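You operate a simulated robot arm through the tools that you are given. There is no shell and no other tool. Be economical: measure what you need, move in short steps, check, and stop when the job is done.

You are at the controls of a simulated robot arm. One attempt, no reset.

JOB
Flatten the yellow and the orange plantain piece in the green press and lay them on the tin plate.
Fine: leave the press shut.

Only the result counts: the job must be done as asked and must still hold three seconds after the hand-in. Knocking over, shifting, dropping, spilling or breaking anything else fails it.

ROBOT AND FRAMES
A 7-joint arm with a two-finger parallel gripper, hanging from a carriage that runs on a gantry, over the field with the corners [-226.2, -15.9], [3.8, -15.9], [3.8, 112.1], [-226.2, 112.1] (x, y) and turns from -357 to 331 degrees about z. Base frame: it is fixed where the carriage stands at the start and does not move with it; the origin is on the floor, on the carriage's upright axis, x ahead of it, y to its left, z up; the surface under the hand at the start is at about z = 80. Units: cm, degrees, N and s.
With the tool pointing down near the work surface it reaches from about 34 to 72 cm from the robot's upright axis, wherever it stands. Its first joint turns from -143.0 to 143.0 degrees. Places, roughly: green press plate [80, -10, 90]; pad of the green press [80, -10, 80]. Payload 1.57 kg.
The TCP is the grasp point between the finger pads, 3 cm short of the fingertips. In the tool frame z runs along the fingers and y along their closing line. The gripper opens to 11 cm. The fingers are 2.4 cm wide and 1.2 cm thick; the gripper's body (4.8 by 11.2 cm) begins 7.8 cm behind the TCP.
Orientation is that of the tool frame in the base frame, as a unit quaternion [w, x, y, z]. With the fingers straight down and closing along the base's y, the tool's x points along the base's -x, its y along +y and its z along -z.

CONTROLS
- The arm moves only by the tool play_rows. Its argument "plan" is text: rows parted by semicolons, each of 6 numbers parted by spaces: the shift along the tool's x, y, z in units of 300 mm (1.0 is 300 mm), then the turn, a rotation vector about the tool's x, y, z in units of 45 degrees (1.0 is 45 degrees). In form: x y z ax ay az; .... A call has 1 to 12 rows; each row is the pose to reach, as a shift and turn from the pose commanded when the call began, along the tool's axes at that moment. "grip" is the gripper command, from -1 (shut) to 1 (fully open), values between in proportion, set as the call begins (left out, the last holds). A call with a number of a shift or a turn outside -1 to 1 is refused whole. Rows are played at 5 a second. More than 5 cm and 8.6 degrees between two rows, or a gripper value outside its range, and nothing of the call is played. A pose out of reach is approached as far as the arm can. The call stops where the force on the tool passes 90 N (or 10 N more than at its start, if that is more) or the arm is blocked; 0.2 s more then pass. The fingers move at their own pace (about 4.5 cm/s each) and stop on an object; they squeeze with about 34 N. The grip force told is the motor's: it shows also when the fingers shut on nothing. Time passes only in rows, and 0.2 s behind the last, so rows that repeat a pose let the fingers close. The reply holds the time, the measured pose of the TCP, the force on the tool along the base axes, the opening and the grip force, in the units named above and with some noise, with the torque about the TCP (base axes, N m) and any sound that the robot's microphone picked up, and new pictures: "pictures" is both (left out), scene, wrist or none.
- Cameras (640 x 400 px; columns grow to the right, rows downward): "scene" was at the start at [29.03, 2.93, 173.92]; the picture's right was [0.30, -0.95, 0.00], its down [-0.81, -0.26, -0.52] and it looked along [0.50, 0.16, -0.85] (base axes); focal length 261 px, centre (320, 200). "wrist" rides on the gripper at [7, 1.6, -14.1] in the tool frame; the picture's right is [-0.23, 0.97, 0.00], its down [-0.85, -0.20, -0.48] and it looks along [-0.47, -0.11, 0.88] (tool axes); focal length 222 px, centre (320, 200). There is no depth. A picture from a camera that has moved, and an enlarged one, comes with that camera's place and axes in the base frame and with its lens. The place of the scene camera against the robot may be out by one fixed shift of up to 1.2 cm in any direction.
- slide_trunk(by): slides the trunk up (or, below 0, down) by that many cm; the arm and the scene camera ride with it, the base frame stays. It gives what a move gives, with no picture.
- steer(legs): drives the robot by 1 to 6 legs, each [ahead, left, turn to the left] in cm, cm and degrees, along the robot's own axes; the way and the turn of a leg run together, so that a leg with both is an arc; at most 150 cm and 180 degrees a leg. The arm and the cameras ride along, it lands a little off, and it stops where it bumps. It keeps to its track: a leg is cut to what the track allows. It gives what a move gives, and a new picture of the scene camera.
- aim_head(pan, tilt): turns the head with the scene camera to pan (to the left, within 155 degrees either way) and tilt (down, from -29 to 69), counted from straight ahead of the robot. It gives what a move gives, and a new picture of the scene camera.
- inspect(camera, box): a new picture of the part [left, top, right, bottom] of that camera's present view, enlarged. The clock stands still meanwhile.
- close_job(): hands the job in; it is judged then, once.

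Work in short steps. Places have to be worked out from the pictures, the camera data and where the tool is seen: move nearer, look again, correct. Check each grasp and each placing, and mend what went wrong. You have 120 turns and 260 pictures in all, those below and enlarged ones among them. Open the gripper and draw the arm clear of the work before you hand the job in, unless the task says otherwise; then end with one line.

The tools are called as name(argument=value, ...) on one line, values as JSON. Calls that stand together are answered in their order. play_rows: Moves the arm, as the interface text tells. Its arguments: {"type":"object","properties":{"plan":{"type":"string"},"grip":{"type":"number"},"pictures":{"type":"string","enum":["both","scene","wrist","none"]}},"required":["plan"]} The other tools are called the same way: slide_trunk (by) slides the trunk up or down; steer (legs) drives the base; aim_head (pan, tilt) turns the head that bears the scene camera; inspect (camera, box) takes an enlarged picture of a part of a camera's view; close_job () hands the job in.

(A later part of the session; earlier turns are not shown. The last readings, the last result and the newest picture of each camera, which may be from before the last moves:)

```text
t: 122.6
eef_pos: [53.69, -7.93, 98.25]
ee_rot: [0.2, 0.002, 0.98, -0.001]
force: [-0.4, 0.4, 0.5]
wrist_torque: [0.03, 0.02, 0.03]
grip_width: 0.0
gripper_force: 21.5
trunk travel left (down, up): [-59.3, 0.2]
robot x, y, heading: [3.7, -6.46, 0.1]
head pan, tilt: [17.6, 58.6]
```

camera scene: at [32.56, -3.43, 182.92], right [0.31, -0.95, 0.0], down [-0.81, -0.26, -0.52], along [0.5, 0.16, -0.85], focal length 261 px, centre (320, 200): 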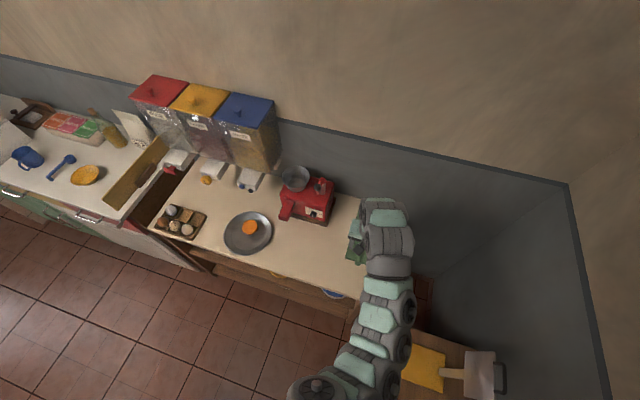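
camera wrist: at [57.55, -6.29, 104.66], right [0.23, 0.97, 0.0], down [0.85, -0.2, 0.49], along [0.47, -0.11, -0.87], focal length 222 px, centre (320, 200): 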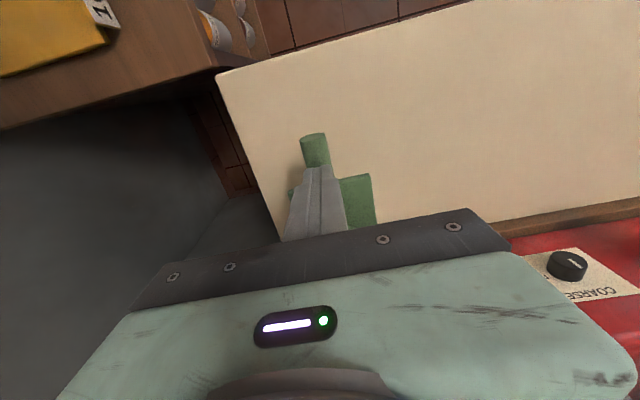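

Same stop as before. Re-grip the handle as last time.

play_rows(plan="-0.03 0 0.05 0 -0.12 0; -0.065 0 0.1 0 -0.25 0; -0.104 0 0.164 0 -0.375 0; -0.133 0 0.289 0 -0.375 0; -0.162 0 0.415 0 -0.375 0; -0.191 0.002 0.539 0 -0.375 0; -0.191 0.002 0.539 0 -0.375 0", grip=0.6, pictures="wrist")

```text
t: 124.2
eef_pos: [65.71, -7.94, 85.69]
ee_rot: [0.343, 0.001, 0.939, 0.0]
force: [-0.7, -0.6, 0.3]
wrist_torque: [-0.02, -0.01, -0.03]
grip_width: 8.79
gripper_force: 0.1
trunk travel left (down, up): [-59.3, 0.2]
robot x, y, heading: [3.6, -6.74, 0.4]
head pan, tilt: [17.6, 58.6]
camera wrist: at [51.2, -6.17, 91.98], right [0.18, 0.97, 0.15], down [0.35, -0.2, 0.92], along [0.92, -0.11, -0.37], focal length 222 px, centre (320, 200)
```

wrist: 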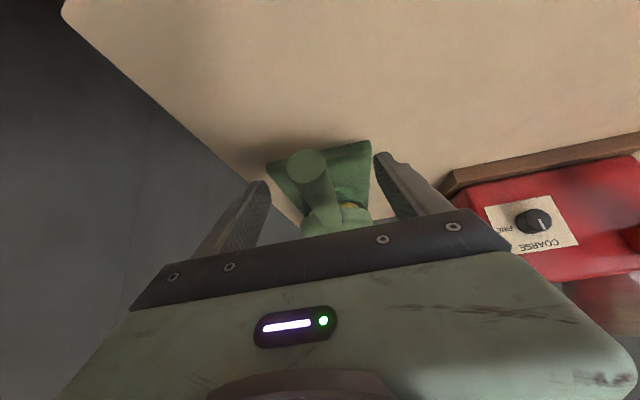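

Grip and lift to 45°, then 65°.

play_rows(plan="0 0 0 0 0 0; 0 0 0 0 0 0; 0 0 0 0 0 0; 0 0 0 0 0 0; 0 0 0 0 0 0", grip=-1, pictures="none")

play_rows(plan="-0.0548 0 -0.0602 0 0.066 0; -0.1147 0 -0.1152 0 0.132 0; -0.1815 0 -0.1632 0 0.198 0; -0.253 0 -0.2047 0 0.264 0; -0.326 0 -0.2402 0 0.33 0; -0.4023 0 -0.272 0 0.396 0; -0.4798 0 -0.2968 0 0.462 0; -0.5593 0 -0.3147 0 0.528 0; -0.64 0 -0.3255 0 0.593 0; -0.64 0 -0.3255 0 0.593 0", pictures="wrist")

```text
t: 125.4
eef_pos: [65.52, -7.93, 85.71]
ee_rot: [0.341, 0.001, 0.94, -0.001]
force: [0.5, -2.8, -0.3]
wrist_torque: [-0.02, 0.01, 0.18]
grip_width: 2.19
gripper_force: 23.6
trunk travel left (down, up): [-59.3, 0.2]
robot x, y, heading: [3.42, -6.51, 0.4]
head pan, tilt: [17.6, 58.6]
```

```text
t: 127.6
eef_pos: [74.09, -7.91, 105.59]
ee_rot: [0.117, 0.002, 0.993, 0.0]
force: [9.0, -0.1, -9.4]
wrist_torque: [0.25, -0.28, 0.26]
grip_width: 2.17
gripper_force: 34.6
trunk travel left (down, up): [-59.3, 0.2]
robot x, y, heading: [3.41, -6.06, 0.5]
head pan, tilt: [17.6, 58.6]
camera wrist: at [64.0, -6.24, 117.66], right [0.22, 0.97, 0.05], down [0.72, -0.2, 0.66], along [0.66, -0.11, -0.75], focal length 222 px, centre (320, 200)
```

wrist: 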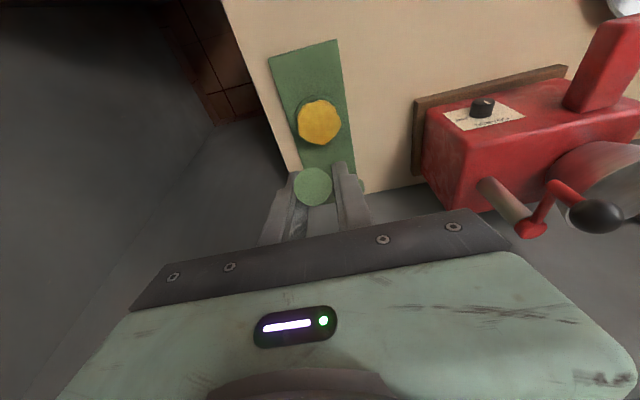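

Yellow is a flat disc on the pad. Open further to ~65°, release, and back out with the base.

play_rows(plan="-0.057 0 -0.031 0 0.04 0; -0.132 0 -0.065 0 0.08 0; -0.21 0 -0.0915 0 0.12 0; -0.286 0 -0.111 0 0.16 0; -0.286 0 -0.111 0 0.16 0", pictures="none")

play_rows(plan="0 0 0 0 0 0; 0 0 0 0 0 0; 0 0 0 0 0 0; 0 0 0 0 0 0", grip=1, pictures="wrist")

```text
t: 128.8
eef_pos: [81.56, -7.9, 110.53]
ee_rot: [0.053, 0.001, 0.999, 0.0]
force: [3.6, 2.7, -13.2]
wrist_torque: [0.05, 0.47, 0.04]
grip_width: 2.16
gripper_force: 34.7
trunk travel left (down, up): [-59.3, 0.2]
robot x, y, heading: [3.09, -6.35, 0.5]
head pan, tilt: [17.6, 58.6]
```

```text
t: 129.8
eef_pos: [81.49, -8.08, 110.65]
ee_rot: [0.053, 0.001, 0.999, 0.0]
force: [0.2, 0.8, 0.2]
wrist_torque: [0.0, -0.01, -0.02]
grip_width: 10.97
gripper_force: 0.1
trunk travel left (down, up): [-59.3, 0.2]
robot x, y, heading: [3.52, -6.27, 0.5]
head pan, tilt: [17.6, 58.6]
camera wrist: at [73.09, -6.33, 123.94], right [0.23, 0.97, 0.02], down [0.8, -0.2, 0.57], along [0.56, -0.11, -0.82], focal length 222 px, centre (320, 200)
```

wrist: 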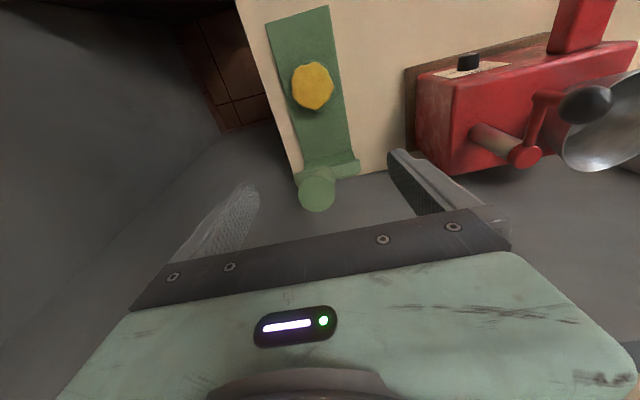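

steer(legs=[[-18, 0, 0]])

play_rows(plan="0.038 0 0.085 0 -0.105 0; 0.077 0 0.17 0 -0.21 0; 0.115 0 0.255 0 -0.315 0; 0.153 0 0.339 0 -0.42 0; 0.153 0 0.339 0 -0.42 0", pictures="none")

```text
t: 131.3
eef_pos: [63.76, -7.98, 110.55]
ee_rot: [0.053, 0.0, 0.999, 0.001]
force: [-0.2, 0.1, -0.5]
wrist_torque: [-0.04, -0.02, -0.02]
grip_width: 11.01
gripper_force: 0.1
trunk travel left (down, up): [-59.3, 0.2]
robot x, y, heading: [-14.1, -6.67, 0.4]
head pan, tilt: [17.6, 58.6]
camera scene: at [14.68, -3.52, 182.92], right [0.31, -0.95, 0.0], down [-0.81, -0.27, -0.52], along [0.5, 0.16, -0.85], focal length 261 px, centre (320, 200)
```

scene: 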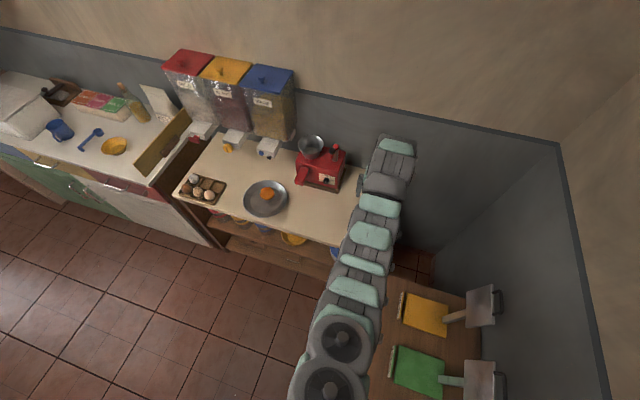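

```text
t: 132.5
eef_pos: [60.13, -7.91, 100.02]
ee_rot: [0.216, 0.0, 0.976, -0.001]
force: [0.8, 0.5, -0.5]
wrist_torque: [-0.03, -0.01, -0.04]
grip_width: 11.01
gripper_force: 0.0
trunk travel left (down, up): [-59.3, 0.2]
robot x, y, heading: [-14.57, -6.66, 0.7]
head pan, tilt: [17.6, 58.6]
```

steer(legs=[[15, 0, 0]])

play_rows(plan="0.04 0 0.125 0 0 0; 0.08 0 0.25 0 0 0; 0.115 0 0.365 0 0 0; 0.115 0 0.365 0 0 0", pictures="wrist")

```text
t: 133.9
eef_pos: [75.33, -7.94, 100.09]
ee_rot: [0.216, 0.0, 0.976, 0.0]
force: [-0.8, -0.3, -0.2]
wrist_torque: [0.02, 0.04, 0.01]
grip_width: 10.98
gripper_force: 0.0
trunk travel left (down, up): [-59.3, 0.2]
robot x, y, heading: [0.47, -6.14, 0.6]
head pan, tilt: [17.6, 58.6]
camera scene: at [29.71, -3.4, 182.92], right [0.31, -0.95, 0.0], down [-0.81, -0.26, -0.52], along [0.5, 0.16, -0.85], focal length 261 px, centre (320, 200)
```

scene: 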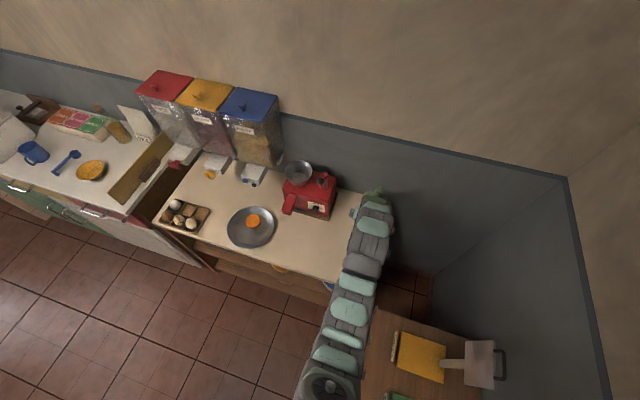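

```text
t: 134.9
eef_pos: [76.73, -7.91, 88.56]
ee_rot: [0.216, 0.001, 0.976, 0.0]
force: [-0.2, -0.5, 0.2]
wrist_torque: [-0.04, -0.02, 0.0]
grip_width: 11.01
gripper_force: 0.0
trunk travel left (down, up): [-59.3, 0.2]
robot x, y, heading: [1.02, -6.3, 0.5]
head pan, tilt: [17.6, 58.6]
camera wrist: at [64.42, -6.29, 98.44], right [0.21, 0.97, 0.1], down [0.57, -0.2, 0.79], along [0.79, -0.11, -0.6], focal length 222 px, centre (320, 200)
```

wrist: 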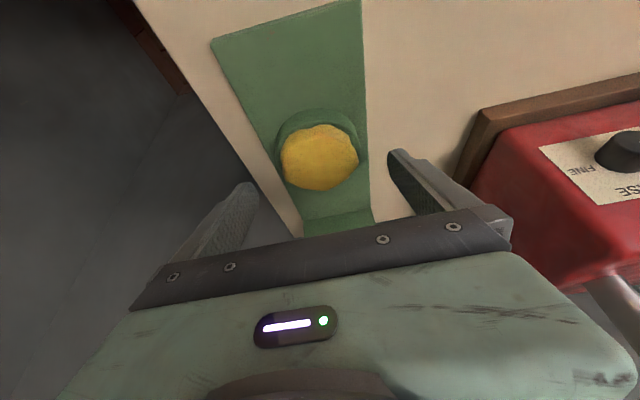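

Same geometry as with the orange disc. Lower to z 86.55 and close.

play_rows(plan="0.015 0 0.03 0 0 0; 0.03 0 0.06 0 0 0; 0.03 0 0.06 0 0 0", pictures="none")

play_rows(plan="0 0 0 0 0 0; 0 0 0 0 0 0; 0 0 0 0 0 0; 0 0 0 0 0 0", grip=-1, pictures="none")

play_rows(plan="-0.014 0 -0.03 0 0 0; -0.028 0 -0.06 0 0 0; -0.042 0 -0.09 0 0 0; -0.056 0 -0.12 0 0 0; -0.056 0 -0.12 0 0 0", pictures="wrist")

```text
t: 135.7
eef_pos: [76.51, -7.92, 86.66]
ee_rot: [0.215, 0.0, 0.977, 0.0]
force: [0.4, -0.3, -0.6]
wrist_torque: [0.01, 0.01, -0.03]
grip_width: 10.96
gripper_force: 0.0
trunk travel left (down, up): [-59.3, 0.2]
robot x, y, heading: [0.32, -6.87, 0.7]
head pan, tilt: [17.6, 58.6]
```

```text
t: 136.7
eef_pos: [76.53, -7.99, 86.61]
ee_rot: [0.216, 0.0, 0.976, 0.0]
force: [0.0, -0.4, -0.1]
wrist_torque: [0.0, 0.06, 0.0]
grip_width: 6.37
gripper_force: 24.6
trunk travel left (down, up): [-59.3, 0.2]
robot x, y, heading: [0.67, -6.7, 0.4]
head pan, tilt: [17.6, 58.6]
```

```text
t: 137.9
eef_pos: [76.55, -7.96, 90.55]
ee_rot: [0.216, 0.0, 0.976, 0.0]
force: [-0.2, -0.7, -0.5]
wrist_torque: [0.02, 0.02, -0.01]
grip_width: 6.36
gripper_force: 34.0
trunk travel left (down, up): [-59.3, 0.2]
robot x, y, heading: [0.85, -6.37, 0.5]
head pan, tilt: [17.6, 58.6]
camera wrist: at [64.37, -6.26, 100.43], right [0.21, 0.97, 0.1], down [0.57, -0.2, 0.79], along [0.79, -0.11, -0.6], focal length 222 px, centre (320, 200)
```

wrist: 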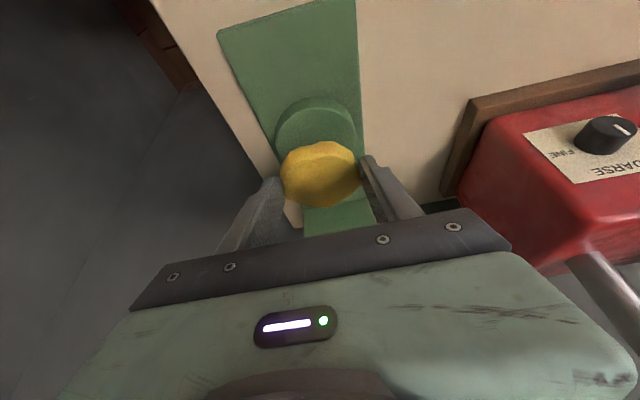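

Held. Back out, raise, and drive left to the plate.

steer(legs=[[-16, 0, 0]])

play_rows(plan="-0.042 0 -0.09 0 0 0; -0.085 0 -0.181 0 0 0; -0.085 0 -0.181 0 0 0", pictures="none")

steer(legs=[[0, 48, 0]])

inspect(camera="wrist", box=[0, 0, 640, 400])

```text
t: 139.3
eef_pos: [60.85, -7.99, 90.51]
ee_rot: [0.216, 0.001, 0.976, -0.001]
force: [0.1, 0.3, -0.3]
wrist_torque: [0.01, 0.03, -0.02]
grip_width: 6.39
gripper_force: 33.7
trunk travel left (down, up): [-59.3, 0.2]
robot x, y, heading: [-15.06, -6.34, 0.7]
head pan, tilt: [17.6, 58.6]
camera scene: at [13.95, -3.52, 182.92], right [0.31, -0.95, 0.0], down [-0.81, -0.27, -0.52], along [0.5, 0.16, -0.85], focal length 261 px, centre (320, 200)
```

scene: 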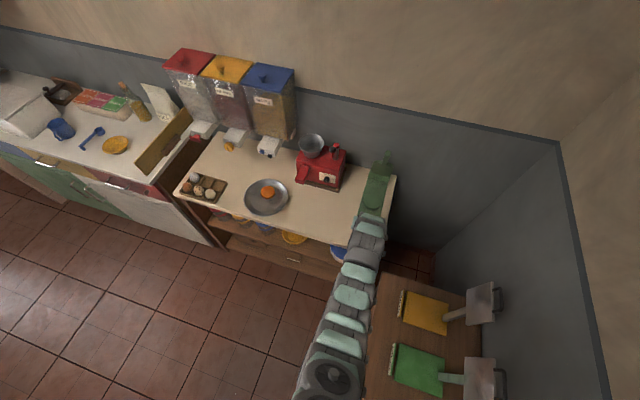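

```text
t: 140.1
eef_pos: [60.95, -7.99, 96.42]
ee_rot: [0.215, 0.0, 0.977, -0.001]
force: [-0.3, -1.0, 0.1]
wrist_torque: [-0.01, 0.0, -0.01]
grip_width: 6.35
gripper_force: 34.3
trunk travel left (down, up): [-59.3, 0.2]
robot x, y, heading: [-14.8, -7.11, 0.3]
head pan, tilt: [17.6, 58.6]
```

```text
t: 143.0
eef_pos: [60.58, 39.75, 96.38]
ee_rot: [0.215, 0.001, 0.977, 0.0]
force: [0.6, -0.3, -1.2]
wrist_torque: [0.01, -0.01, 0.0]
grip_width: 6.35
gripper_force: 33.5
trunk travel left (down, up): [-59.3, 0.2]
robot x, y, heading: [-15.31, 41.17, 0.6]
head pan, tilt: [17.6, 58.6]
camera scene: at [13.57, 44.32, 182.92], right [0.31, -0.95, 0.0], down [-0.81, -0.26, -0.52], along [0.5, 0.16, -0.85], focal length 261 px, centre (320, 200)
```

scene: 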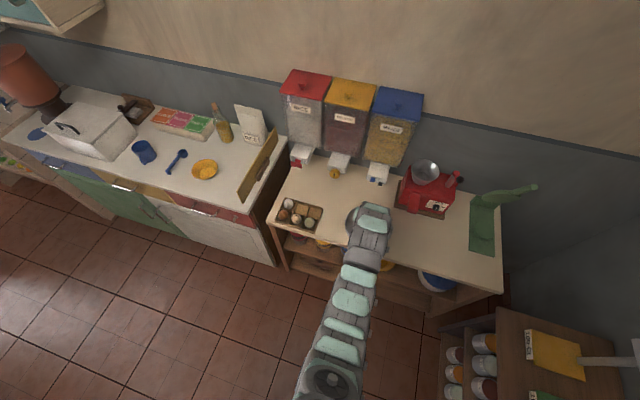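

```text
1.00 times, centred on (320, 200) of wrist (not enlarged: the box is as wide or as high as the picture)
camera zoom: at [48.36, 41.47, 106.37], right [0.21, 0.97, 0.1], down [0.57, -0.2, 0.79], along [0.79, -0.11, -0.6], focal length 222 px, centre (320, 200)
```

zoom: 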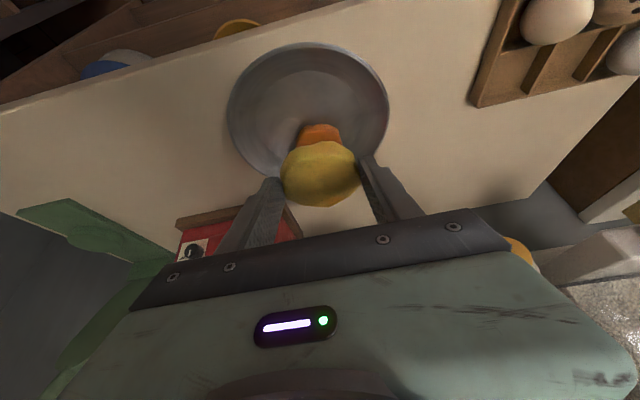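

Orange's near edge is at x≈65.5, so yellow goes centred at x≈61.6 (TCP 60.5). Descend.

play_rows(plan="0.045 0 0.095 0 0 0; 0.09 0 0.19 0 0 0; 0.1326 0.008 0.284 0 0 0; 0.147 0.008 0.314 0 0 0; 0.147 0.008 0.314 0 0 0", pictures="wrist")

```text
t: 144.2
eef_pos: [60.61, 39.93, 86.12]
ee_rot: [0.216, 0.0, 0.976, 0.0]
force: [0.0, -0.8, 0.1]
wrist_torque: [-0.05, 0.0, 0.01]
grip_width: 6.35
gripper_force: 33.6
trunk travel left (down, up): [-59.3, 0.2]
robot x, y, heading: [-15.55, 41.18, 0.1]
head pan, tilt: [17.6, 58.6]
camera wrist: at [48.24, 41.65, 96.0], right [0.21, 0.97, 0.1], down [0.57, -0.2, 0.79], along [0.79, -0.11, -0.6], focal length 222 px, centre (320, 200)
```

wrist: 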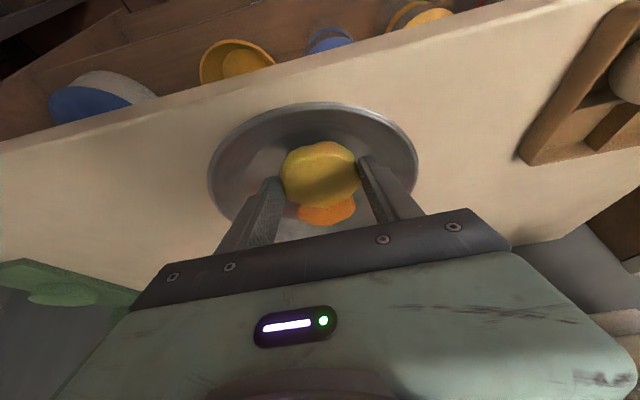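

Good alignment. Lower in small steps until contact.

play_rows(plan="0.007 0 0.015 0 0 0; 0.014 0 0.03 0 0 0; 0.019 0 0.041 0 0 0; 0.023 0 0.049 0 0 0; 0.023 0 0.049 0 0 0", pictures="wrist")

```text
t: 145.4
eef_pos: [60.61, 40.0, 84.53]
ee_rot: [0.217, 0.001, 0.976, 0.0]
force: [-0.3, -0.5, -0.2]
wrist_torque: [0.02, 0.01, 0.02]
grip_width: 6.35
gripper_force: 34.1
trunk travel left (down, up): [-59.3, 0.2]
robot x, y, heading: [-15.15, 41.28, 0.5]
head pan, tilt: [17.6, 58.6]
camera wrist: at [48.35, 41.72, 94.38], right [0.21, 0.97, 0.1], down [0.57, -0.2, 0.79], along [0.79, -0.11, -0.6], focal length 222 px, centre (320, 200)
```

wrist: 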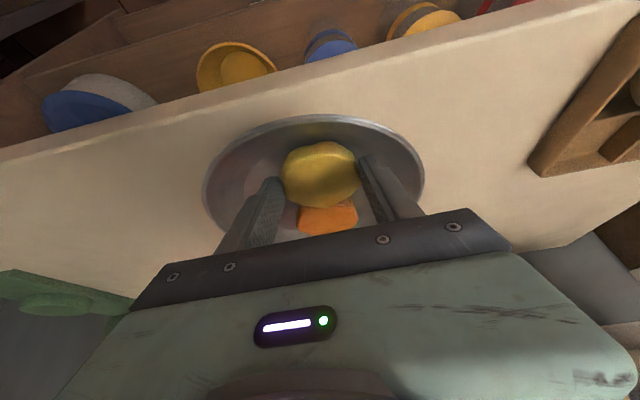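

play_rows(plan="0.003 0 0.007 0 0 0; 0.006 0 0.013 0 0 0; 0.008 0 0.018 0 0 0; 0.008 0 0.018 0 0 0", pictures="none")

```text
t: 146.4
eef_pos: [60.57, 40.03, 84.01]
ee_rot: [0.217, 0.001, 0.976, -0.001]
force: [3.9, 0.2, 4.7]
wrist_torque: [-0.03, -0.06, -0.01]
grip_width: 6.36
gripper_force: 34.0
trunk travel left (down, up): [-59.3, 0.2]
robot x, y, heading: [-15.21, 40.72, 0.4]
head pan, tilt: [17.6, 58.6]
```

Light contact with the plate. Release and withdraw upward.

play_rows(plan="0 0 0 0 0 0; 0 0 0 0 0 0; 0 0 0 0 0 0", grip=0.55, pictures="none")

play_rows(plan="-0.056 0 -0.12 0 0 0; -0.112 0 -0.24 0 0 0; -0.168 0 -0.36 0 0 0; -0.168 0 -0.36 0 0 0", pictures="wrist")

```text
t: 147.2
eef_pos: [60.56, 40.05, 83.88]
ee_rot: [0.215, 0.002, 0.977, -0.001]
force: [-0.1, -0.7, -0.1]
wrist_torque: [-0.02, 0.04, 0.0]
grip_width: 8.48
gripper_force: 0.1
trunk travel left (down, up): [-59.3, 0.2]
robot x, y, heading: [-15.4, 41.35, 0.4]
head pan, tilt: [17.6, 58.6]
```

```text
t: 148.2
eef_pos: [60.62, 40.3, 95.1]
ee_rot: [0.212, 0.0, 0.977, 0.004]
force: [0.8, 0.2, 0.3]
wrist_torque: [-0.01, 0.0, 0.04]
grip_width: 8.55
gripper_force: 0.0
out of reach, approached as far as the arm can: row 3
trunk travel left (down, up): [-59.3, 0.2]
robot x, y, heading: [-15.63, 41.09, 0.6]
head pan, tilt: [17.6, 58.6]
camera wrist: at [48.36, 41.88, 104.97], right [0.21, 0.97, 0.1], down [0.58, -0.21, 0.79], along [0.79, -0.1, -0.61], focal length 222 px, centre (320, 200)
```

wrist: 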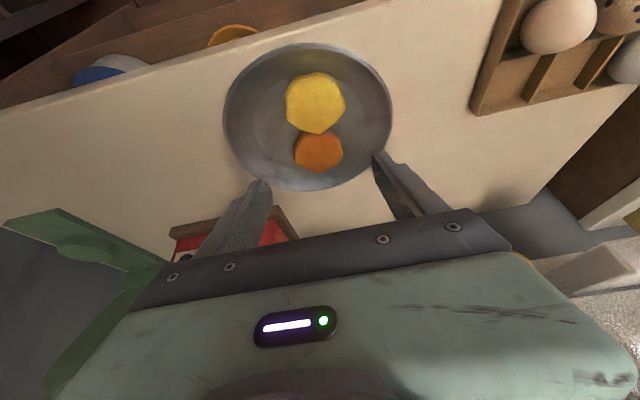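

Both discs lie on the plate. I'll also shut the press, as that state is stated to be fine. Drive back to the press.

steer(legs=[[-4, 0, 0], [0, -48, 0], [10, 0, 0]])

inspect(camera="scene", box=[170, 140, 410, 260])

```text
t: 152.2
eef_pos: [66.81, -7.87, 94.95]
ee_rot: [0.213, 0.001, 0.977, 0.004]
force: [-0.1, -0.7, 0.5]
wrist_torque: [-0.01, -0.02, -0.03]
grip_width: 8.53
gripper_force: 0.0
trunk travel left (down, up): [-59.3, 0.2]
robot x, y, heading: [-9.0, -6.91, 0.4]
head pan, tilt: [17.6, 58.6]
camera scene: at [19.82, -3.81, 182.92], right [0.31, -0.95, 0.0], down [-0.81, -0.26, -0.52], along [0.5, 0.16, -0.85], focal length 261 px, centre (320, 200)
```

scene: 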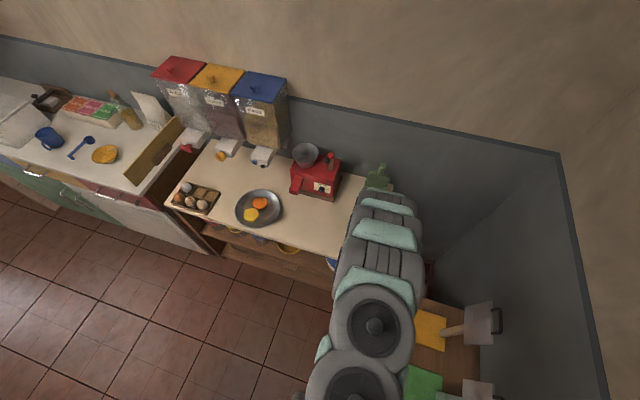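

```text
2.67 times, centred on (290, 200) of scene
camera zoom: at [19.82, -3.81, 182.92], right [0.31, -0.95, 0.0], down [-0.81, -0.26, -0.52], along [0.5, 0.16, -0.85], focal length 696 px, centre (400, 200)
```

zoom: 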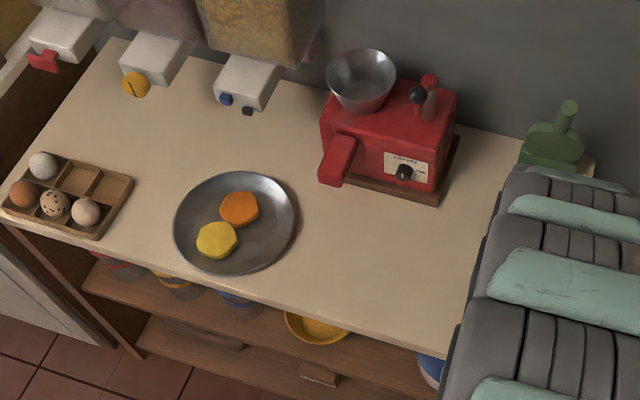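

Both discs lie side by side on the plate. Raise the hand with 45° tilt, then drive forward to the handle.

play_rows(plan="0.05 0 -0.12 0 -0.1 0; 0.05 0 -0.25 0 -0.2 0; 0.02 0 -0.37 0 -0.3 0; -0.005 0 -0.49 0 -0.38 0; -0.031 0 -0.61 0 -0.45 0; -0.031 0 -0.61 0 -0.45 0", pictures="none")

steer(legs=[[12.4, 0, 0]])

inspect(camera="wrist", box=[0, 0, 640, 400])

```text
t: 153.7
eef_pos: [73.24, -4.41, 109.11]
ee_rot: [0.383, 0.003, 0.924, 0.004]
force: [0.3, 1.0, -0.3]
wrist_torque: [-0.07, 0.04, -0.07]
grip_width: 8.5
gripper_force: 0.2
out of reach, approached as far as the arm can: row 1, 2, 3, 4, 5, 6
trunk travel left (down, up): [-59.3, 0.2]
robot x, y, heading: [-9.2, -6.84, 0.2]
head pan, tilt: [17.6, 58.6]
```

```text
t: 154.9
eef_pos: [85.39, -4.56, 109.02]
ee_rot: [0.381, 0.002, 0.925, 0.003]
force: [1.6, -3.9, -0.4]
wrist_torque: [-0.06, -0.07, 0.04]
grip_width: 8.85
gripper_force: 2.0
trunk travel left (down, up): [-59.3, 0.2]
robot x, y, heading: [3.03, -7.24, 0.1]
head pan, tilt: [17.6, 58.6]
camera scene: at [32.07, -3.77, 182.91], right [0.31, -0.95, 0.0], down [-0.81, -0.26, -0.52], along [0.5, 0.16, -0.85], focal length 261 px, centre (320, 200)
```

scene: 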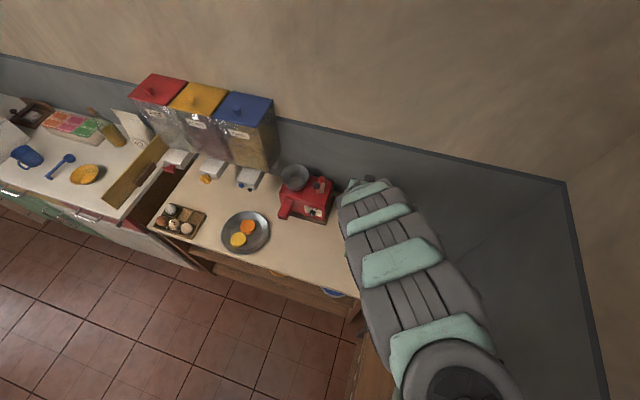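

```text
1.00 times, centred on (320, 200) of wrist (not enlarged: the box is as wide or as high as the picture)
camera zoom: at [70.44, -2.98, 114.19], right [0.16, 0.97, 0.17], down [0.27, -0.21, 0.94], along [0.95, -0.11, -0.3], focal length 222 px, centre (320, 200)
```

zoom: 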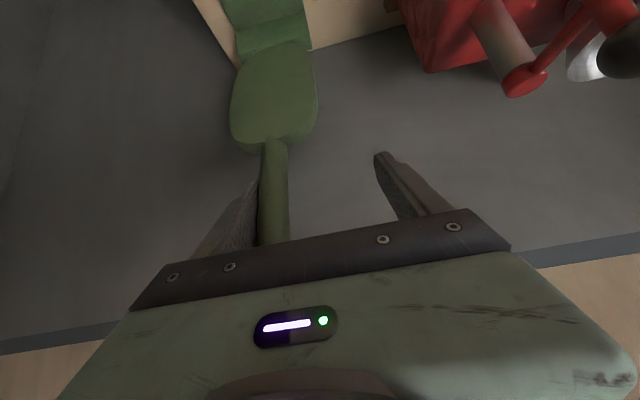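

The arm ended further forward than asked, but the handle is between the fingers with little force. I centre on it and draw back 3.5 cm.

play_rows(plan="0 -0.055 0 0 0 0; 0 -0.113 0 0 0 0; 0.04 -0.113 -0.04 0 0 0; 0.0825 -0.113 -0.0825 0 0 0; 0.0825 -0.113 -0.0825 0 0 0", pictures="wrist")

```text
t: 156.1
eef_pos: [85.3, -7.73, 108.77]
ee_rot: [0.38, 0.002, 0.925, 0.003]
force: [0.4, 0.5, 0.6]
wrist_torque: [-0.02, -0.03, 0.01]
grip_width: 8.55
gripper_force: 0.2
out of reach, approached as far as the arm can: row 1, 3, 4, 5
trunk travel left (down, up): [-59.3, 0.2]
robot x, y, heading: [3.56, -6.78, 0.4]
head pan, tilt: [17.6, 58.6]
camera wrist: at [70.4, -6.12, 113.95], right [0.16, 0.97, 0.17], down [0.27, -0.21, 0.94], along [0.95, -0.11, -0.3], focal length 222 px, centre (320, 200)
```

wrist: 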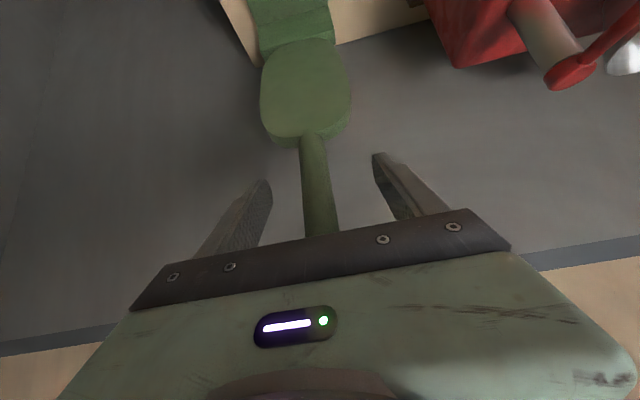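

Centred, but the arm is stretched straight. I back off with the base and then fold the arm in to regain a good posture.

steer(legs=[[-18, 0, 0]])

play_rows(plan="0.1 0 0 0 0 0; 0.2 0 0 0 0 0; 0.3 0 0 0 0 0; 0.4 0 0 0 0 0; 0.5 0 0 0 0 0; 0.5 0 0 0 0 0", pictures="scene")

```text
t: 157.6
eef_pos: [67.51, -7.87, 108.87]
ee_rot: [0.381, 0.002, 0.925, 0.003]
force: [-0.1, -0.7, -0.3]
wrist_torque: [0.0, 0.01, -0.03]
grip_width: 8.51
gripper_force: 0.2
trunk travel left (down, up): [-59.3, 0.2]
robot x, y, heading: [-14.61, -6.91, 0.3]
head pan, tilt: [17.6, 58.6]
camera scene: at [14.3, -3.83, 182.92], right [0.31, -0.95, 0.0], down [-0.81, -0.26, -0.52], along [0.5, 0.16, -0.85], focal length 261 px, centre (320, 200)
```

scene: 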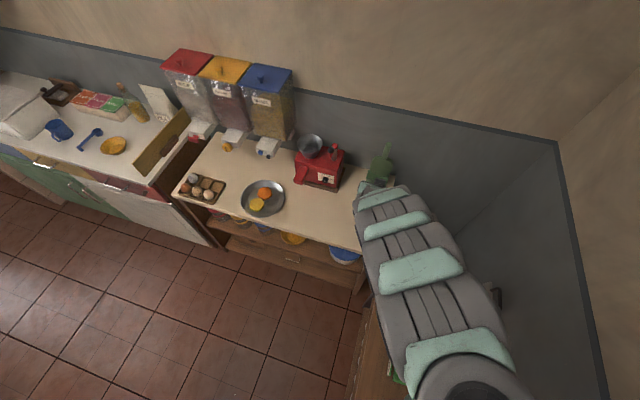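

```text
t: 159.0
eef_pos: [58.78, -7.9, 96.43]
ee_rot: [0.381, 0.002, 0.925, 0.003]
force: [0.3, 0.4, 0.1]
wrist_torque: [-0.03, -0.01, -0.01]
grip_width: 8.52
gripper_force: 0.0
out of reach, approached as far as the arm can: row 1, 2, 3, 4, 5, 6
trunk travel left (down, up): [-59.3, 0.2]
robot x, y, heading: [-14.7, -7.4, 0.3]
head pan, tilt: [17.6, 58.6]
camera scene: at [14.3, -3.83, 182.92], right [0.31, -0.95, 0.0], down [-0.81, -0.26, -0.52], along [0.5, 0.16, -0.85], focal length 261 px, centre (320, 200)
```

scene: 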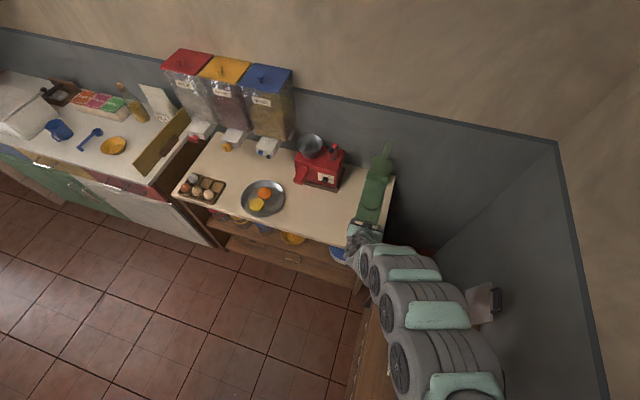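

The elbow is high on the right. I continue folding lower and nearer to regain the posture used before.

play_rows(plan="0.1 0 0 0 0 0; 0.2 0 0 0 0 0; 0.3 0 -0.05 0 0 0; 0.35 0 -0.1 0 0 0; 0.4 0 -0.15 0 0 0; 0.4 0 -0.15 0 0 0", pictures="scene")

```text
t: 160.4
eef_pos: [49.9, -8.0, 89.54]
ee_rot: [0.381, 0.002, 0.925, 0.003]
force: [0.4, -0.1, -0.6]
wrist_torque: [-0.03, -0.01, 0.01]
grip_width: 8.53
gripper_force: 0.1
out of reach, approached as far as the arm can: row 3, 4, 5, 6
trunk travel left (down, up): [-59.3, 0.2]
robot x, y, heading: [-14.8, -7.11, 0.2]
head pan, tilt: [17.6, 58.6]
camera scene: at [14.3, -3.84, 182.92], right [0.31, -0.95, 0.0], down [-0.81, -0.26, -0.52], along [0.5, 0.16, -0.85], focal length 261 px, centre (320, 200)
```

scene: 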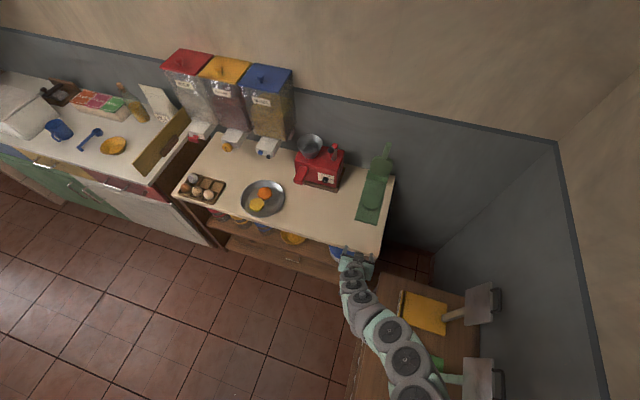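

Good folded posture again. Now raise to z≈112 still well clear of the press, and check.

play_rows(plan="-0.089 0 -0.062 0 0 0; -0.178 0 -0.125 0 0 0; -0.268 0 -0.187 0 0 0; -0.357 0 -0.249 0 0 0; -0.446 0 -0.311 0 0 0; -0.535 0 -0.374 0 0 0; -0.6245 0 -0.436 0 0 0; -0.6245 0 -0.436 0 0 0", pictures="scene")

```text
t: 162.2
eef_pos: [63.45, -9.13, 106.67]
ee_rot: [0.38, 0.001, 0.925, 0.003]
force: [0.1, -0.4, -0.2]
wrist_torque: [0.02, -0.04, -0.03]
grip_width: 8.52
gripper_force: 0.1
out of reach, approached as far as the arm can: row 1, 2, 3, 4, 5, 6, 7, 8
trunk travel left (down, up): [-59.3, 0.2]
robot x, y, heading: [-14.74, -7.09, 0.2]
head pan, tilt: [17.6, 58.6]
camera scene: at [14.3, -3.84, 182.92], right [0.31, -0.95, 0.0], down [-0.81, -0.26, -0.52], along [0.5, 0.16, -0.85], focal length 261 px, centre (320, 200)
```

scene: 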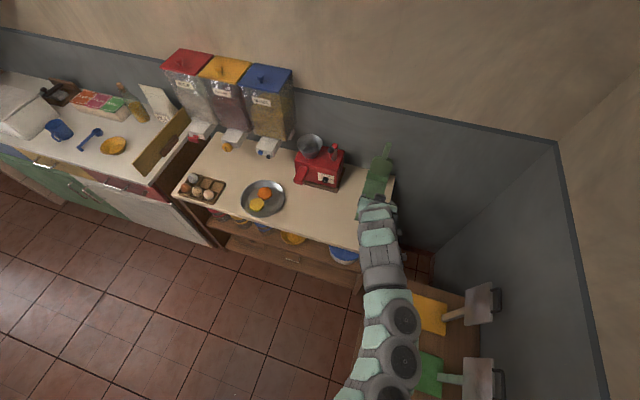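

The hand is now at just the right relative place: driving 18.2 ahead and 1 left brings the handle between the open fingers.

play_rows(plan="0 0 0 0 0 0; 0 0 0 0 0 0", grip=1, pictures="none")

steer(legs=[[0, 1, 0], [18.2, 0, 0]])

inspect(camera="wrist", box=[0, 0, 640, 400])

```text
t: 162.8
eef_pos: [63.53, -9.03, 106.65]
ee_rot: [0.38, 0.002, 0.925, 0.004]
force: [0.2, 0.1, -0.1]
wrist_torque: [0.01, -0.01, 0.0]
grip_width: 10.99
gripper_force: 0.0
trunk travel left (down, up): [-59.3, 0.2]
robot x, y, heading: [-14.85, -6.56, 0.0]
head pan, tilt: [17.6, 58.6]
```

```text
t: 164.7
eef_pos: [81.39, -8.0, 106.63]
ee_rot: [0.381, 0.002, 0.925, 0.003]
force: [0.1, -0.4, 0.8]
wrist_torque: [0.03, -0.01, 0.02]
grip_width: 11.01
gripper_force: 0.2
trunk travel left (down, up): [-59.3, 0.2]
robot x, y, heading: [3.09, -5.84, 0.1]
head pan, tilt: [17.6, 58.6]
camera scene: at [32.22, -2.75, 182.92], right [0.31, -0.95, 0.0], down [-0.81, -0.26, -0.52], along [0.5, 0.16, -0.85], focal length 261 px, centre (320, 200)
```

scene: 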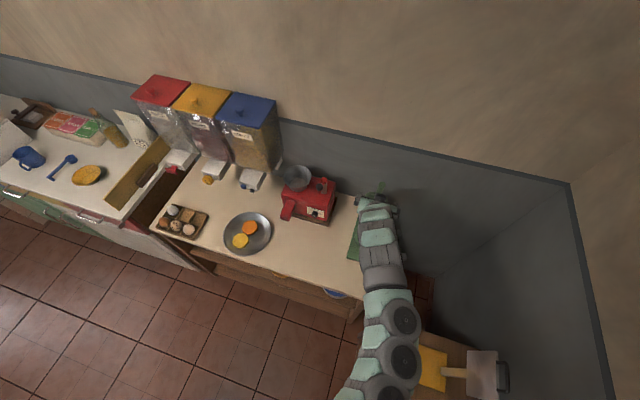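

```text
1.00 times, centred on (320, 200) of wrist (not enlarged: the box is as wide or as high as the picture)
camera zoom: at [66.5, -6.36, 111.77], right [0.16, 0.97, 0.17], down [0.27, -0.21, 0.94], along [0.95, -0.11, -0.3], focal length 222 px, centre (320, 200)
```

zoom: 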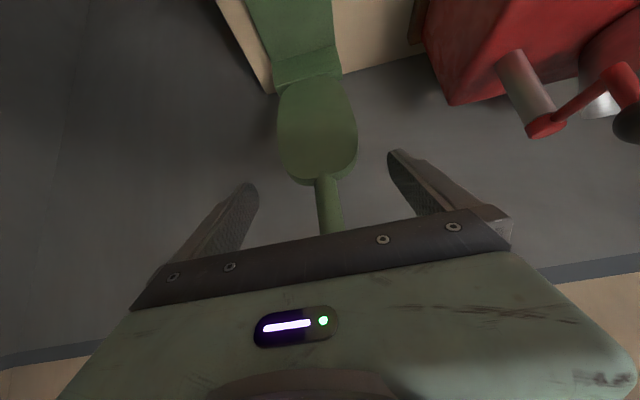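

The handle stands slightly steeper now (~69°), so the fingers are short of it. Move 4 cm further forward and 1 up.

play_rows(plan="-0.04 0 0.03 0 0 0; -0.08 0 0.05 0 0 0; -0.118 0 0.07 0 0 0; -0.118 0 0.07 0 0 0", pictures="wrist")

```text
t: 165.7
eef_pos: [85.35, -7.93, 107.5]
ee_rot: [0.38, 0.003, 0.925, 0.003]
force: [0.9, -0.6, -0.9]
wrist_torque: [0.01, 0.0, 0.0]
grip_width: 11.0
gripper_force: 0.0
trunk travel left (down, up): [-59.3, 0.2]
robot x, y, heading: [3.4, -5.64, 0.4]
head pan, tilt: [17.6, 58.6]
camera wrist: at [70.52, -6.32, 112.77], right [0.16, 0.97, 0.17], down [0.27, -0.21, 0.94], along [0.95, -0.11, -0.3], focal length 222 px, centre (320, 200)
```

wrist: 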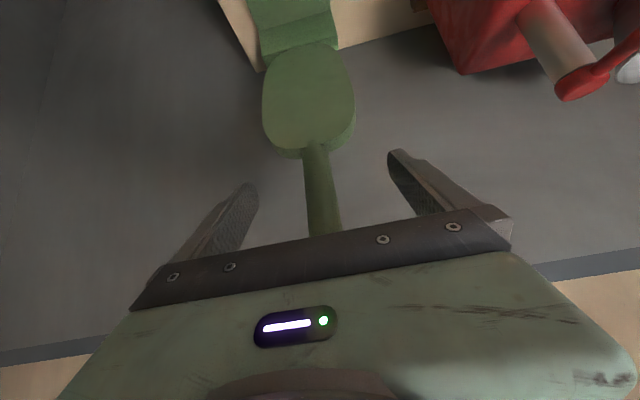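

Handle axis now passes right through the grasp point. Close.

play_rows(plan="0 0 0 0 0 0; 0 0 0 0 0 0; 0 0 0 0 0 0; 0 0 0 0 0 0; 0 0 0 0 0 0", grip=-1, pictures="none")

```text
t: 166.8
eef_pos: [85.39, -7.94, 107.75]
ee_rot: [0.381, 0.002, 0.925, 0.003]
force: [0.5, 2.3, -0.2]
wrist_torque: [-0.51, -0.01, -0.18]
grip_width: 2.23
gripper_force: 11.2
trunk travel left (down, up): [-59.3, 0.2]
robot x, y, heading: [3.35, -5.9, 0.2]
head pan, tilt: [17.6, 58.6]
```

play_rows(plan="0.0695 0 -0.0271 0 0 0; 0.139 0 -0.0495 0 0 0; 0.211 0 -0.0648 0 0 0; 0.283 0 -0.0754 0 0 0; 0.356 0 -0.0778 0 0 0; 0.356 0 -0.0778 0 0 0", pictures="wrist")

```text
t: 167.7
eef_pos: [80.5, -7.87, 105.37]
ee_rot: [0.393, -0.002, 0.92, 0.001]
force: [-21.0, 1.9, 35.2]
wrist_torque: [-0.9, -0.13, -0.7]
grip_width: 2.19
gripper_force: 34.7
out of reach, approached as far as the arm can: row 3, 4
trunk travel left (down, up): [-59.3, 0.2]
robot x, y, heading: [3.56, -5.63, 0.1]
head pan, tilt: [17.6, 58.6]
stopped in row 4: the force on the tool passed its limit at 110 N (the readings are from after the stop); the commanded pose is now the measured one
camera wrist: at [65.47, -6.36, 110.12], right [0.15, 0.97, 0.17], down [0.25, -0.2, 0.95], along [0.96, -0.1, -0.27], focal length 222 px, centre (320, 200)
```

wrist: 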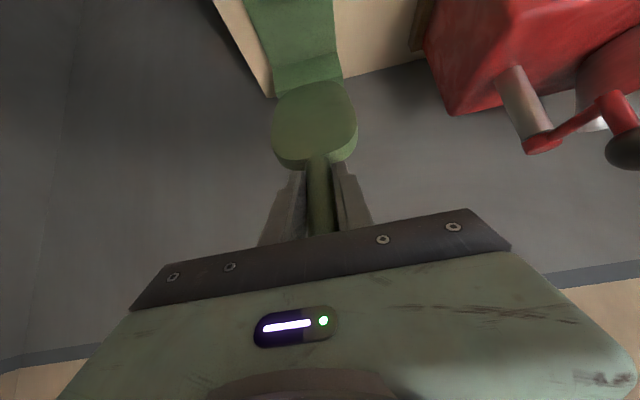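

The handle is at ~58° now; the wrist is limiting. I continue the arc while reducing the tilt of the hand.

play_rows(plan="0.068 0 -0.0133 0 0.06 0; 0.141 0 -0.022 0 0.12 0; 0.215 0 -0.025 0 0.18 0; 0.287 0 -0.0207 0 0.24 0; 0.36 0 -0.0105 0 0.3 0; 0.432 0 0.0067 0 0.36 0; 0.432 0 0.0067 0 0.36 0", pictures="wrist")

```text
t: 168.1
eef_pos: [80.5, -7.91, 105.42]
ee_rot: [0.39, -0.007, 0.921, 0.001]
force: [-14.4, -0.4, 30.6]
wrist_torque: [-0.78, -1.09, -0.46]
grip_width: 2.18
gripper_force: 34.8
out of reach, approached as far as the arm can: row 1
trunk travel left (down, up): [-59.3, 0.2]
robot x, y, heading: [2.88, -5.97, 0.2]
head pan, tilt: [17.6, 58.6]
stopped in row 1: the force on the tool passed its limit at 105 N (the readings are from after the stop); the commanded pose is now the measured one
camera wrist: at [65.48, -6.44, 110.2], right [0.15, 0.98, 0.16], down [0.25, -0.19, 0.95], along [0.96, -0.1, -0.28], focal length 222 px, centre (320, 200)
```

wrist: 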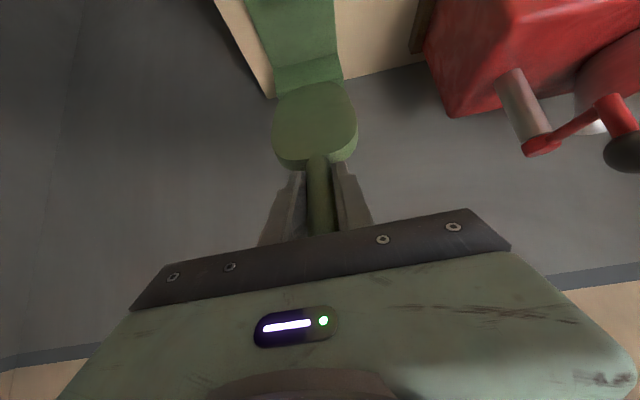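

Stuck posture; I release, back off with the base, and fold the arm.

play_rows(plan="0 0 0 0 0 0; 0 0 0 0 0 0; 0 0 0 0 0 0; 0 0 0 0 0 0", grip=1, pictures="none")

steer(legs=[[-15, 0, 0]])

play_rows(plan="0.12 0 0 0 0 0; 0.24 0 0 0 0 0; 0.36 0 -0.02 0 0 0; 0.46 0 -0.04 0 0 0; 0.54 0 -0.05 0 0 0; 0.54 0 -0.05 0 0 0", pictures="scene")

```text
t: 169.1
eef_pos: [80.37, -7.99, 105.32]
ee_rot: [0.389, -0.006, 0.921, 0.001]
force: [-40.6, -2.6, 69.7]
wrist_torque: [0.17, -0.21, 0.11]
grip_width: 10.92
gripper_force: 0.2
trunk travel left (down, up): [-59.3, 0.2]
robot x, y, heading: [3.41, -5.73, 0.3]
head pan, tilt: [17.6, 58.6]
```

```text
t: 170.5
eef_pos: [65.27, -7.9, 105.0]
ee_rot: [0.386, -0.006, 0.922, 0.002]
force: [-0.1, 0.2, -0.2]
wrist_torque: [-0.01, 0.03, 0.0]
grip_width: 11.02
gripper_force: 0.1
trunk travel left (down, up): [-59.3, 0.2]
robot x, y, heading: [-11.57, -5.94, 0.7]
head pan, tilt: [17.6, 58.6]
camera scene: at [17.08, -2.8, 182.92], right [0.31, -0.95, 0.0], down [-0.81, -0.26, -0.52], along [0.5, 0.16, -0.85], focal length 261 px, centre (320, 200)
```

scene: 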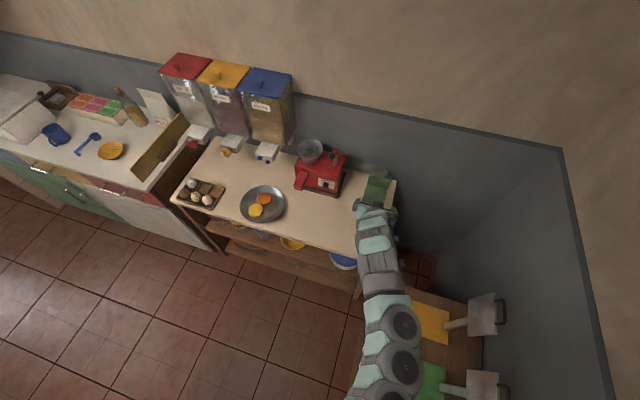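

```text
t: 171.9
eef_pos: [55.0, -8.11, 92.36]
ee_rot: [0.387, -0.007, 0.922, 0.002]
force: [0.1, -0.1, 0.2]
wrist_torque: [-0.01, 0.0, -0.01]
grip_width: 10.99
gripper_force: 0.0
out of reach, approached as far as the arm can: row 1, 2, 3, 4, 5, 6
trunk travel left (down, up): [-59.3, 0.2]
robot x, y, heading: [-11.84, -6.35, 0.6]
head pan, tilt: [17.6, 58.6]
camera scene: at [17.08, -2.8, 182.92], right [0.31, -0.95, 0.0], down [-0.81, -0.26, -0.52], along [0.5, 0.16, -0.85], focal length 261 px, centre (320, 200)
```

scene: 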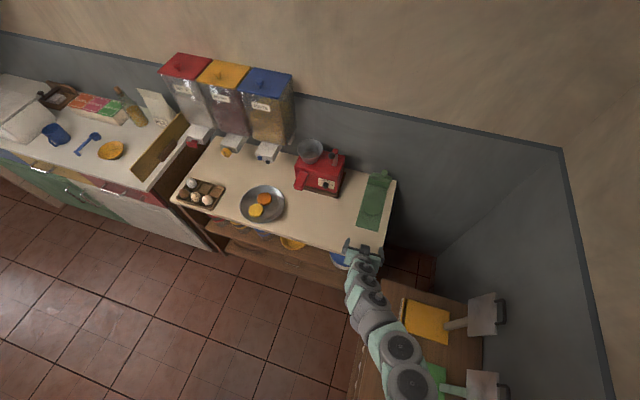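

Arm folded again; it was the palm resting on the handle tip that blocked. I raise the hand with less tilt (15°).

play_rows(plan="-0.06 0 -0.06 0 0.13 0; -0.12 0 -0.12 0 0.26 0; -0.18 0 -0.18 0 0.39 0; -0.25 0 -0.24 0 0.53 0; -0.309 0 -0.303 0 0.67 0; -0.309 0 -0.303 0 0.67 0", pictures="both")

```text
t: 173.3
eef_pos: [57.44, -7.55, 103.98]
ee_rot: [0.132, -0.006, 0.991, 0.0]
force: [-0.6, 0.1, 0.3]
wrist_torque: [-0.02, 0.0, -0.03]
grip_width: 10.99
gripper_force: 0.0
out of reach, approached as far as the arm can: row 1, 2, 3, 4, 5, 6
trunk travel left (down, up): [-59.3, 0.2]
robot x, y, heading: [-11.95, -5.5, 0.4]
head pan, tilt: [17.6, 58.6]
camera scene: at [17.08, -2.81, 182.92], right [0.31, -0.95, 0.0], down [-0.81, -0.26, -0.52], along [0.5, 0.16, -0.85], focal length 261 px, centre (320, 200)
camera wrist: at [46.96, -6.16, 115.84], right [0.21, 0.98, 0.06], down [0.7, -0.19, 0.69], along [0.68, -0.1, -0.73], focal length 222 px, centre (320, 200)
```

scene: 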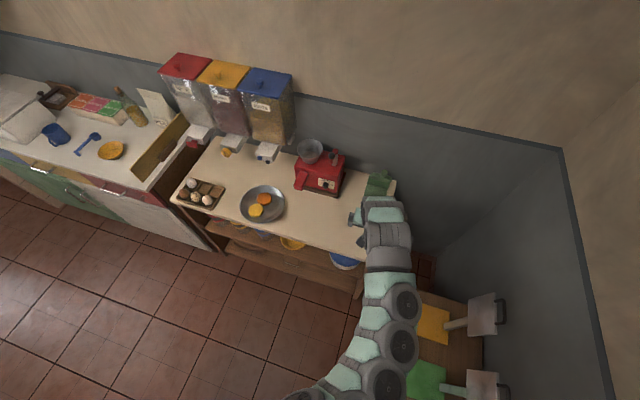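
wrist: 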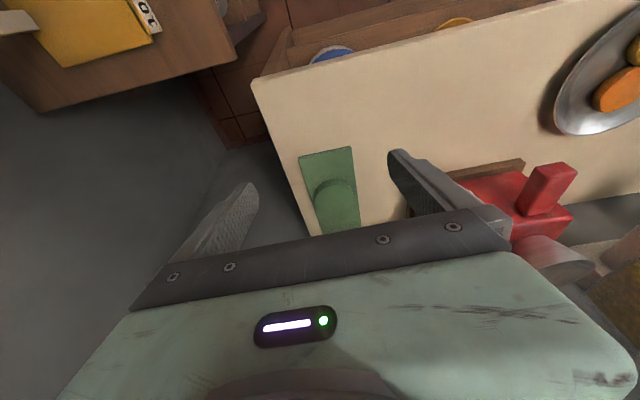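

inspect(camera="scene", box=[340, 150, 420, 220])

```text
5.71 times, centred on (380, 185) of scene
camera zoom: at [17.08, -2.81, 182.92], right [0.31, -0.95, 0.0], down [-0.81, -0.26, -0.52], along [0.5, 0.16, -0.85], focal length 1493 px, centre (-23, 286)
```

zoom: 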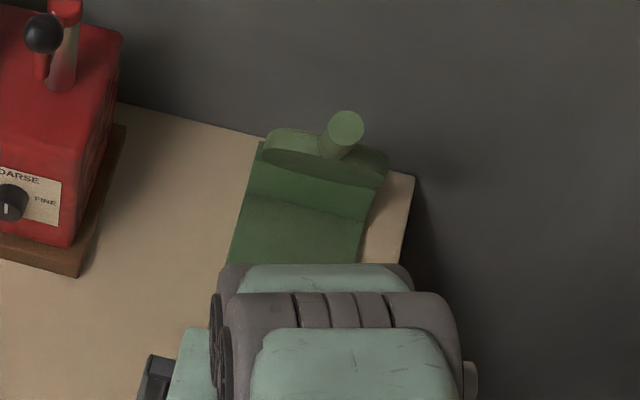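

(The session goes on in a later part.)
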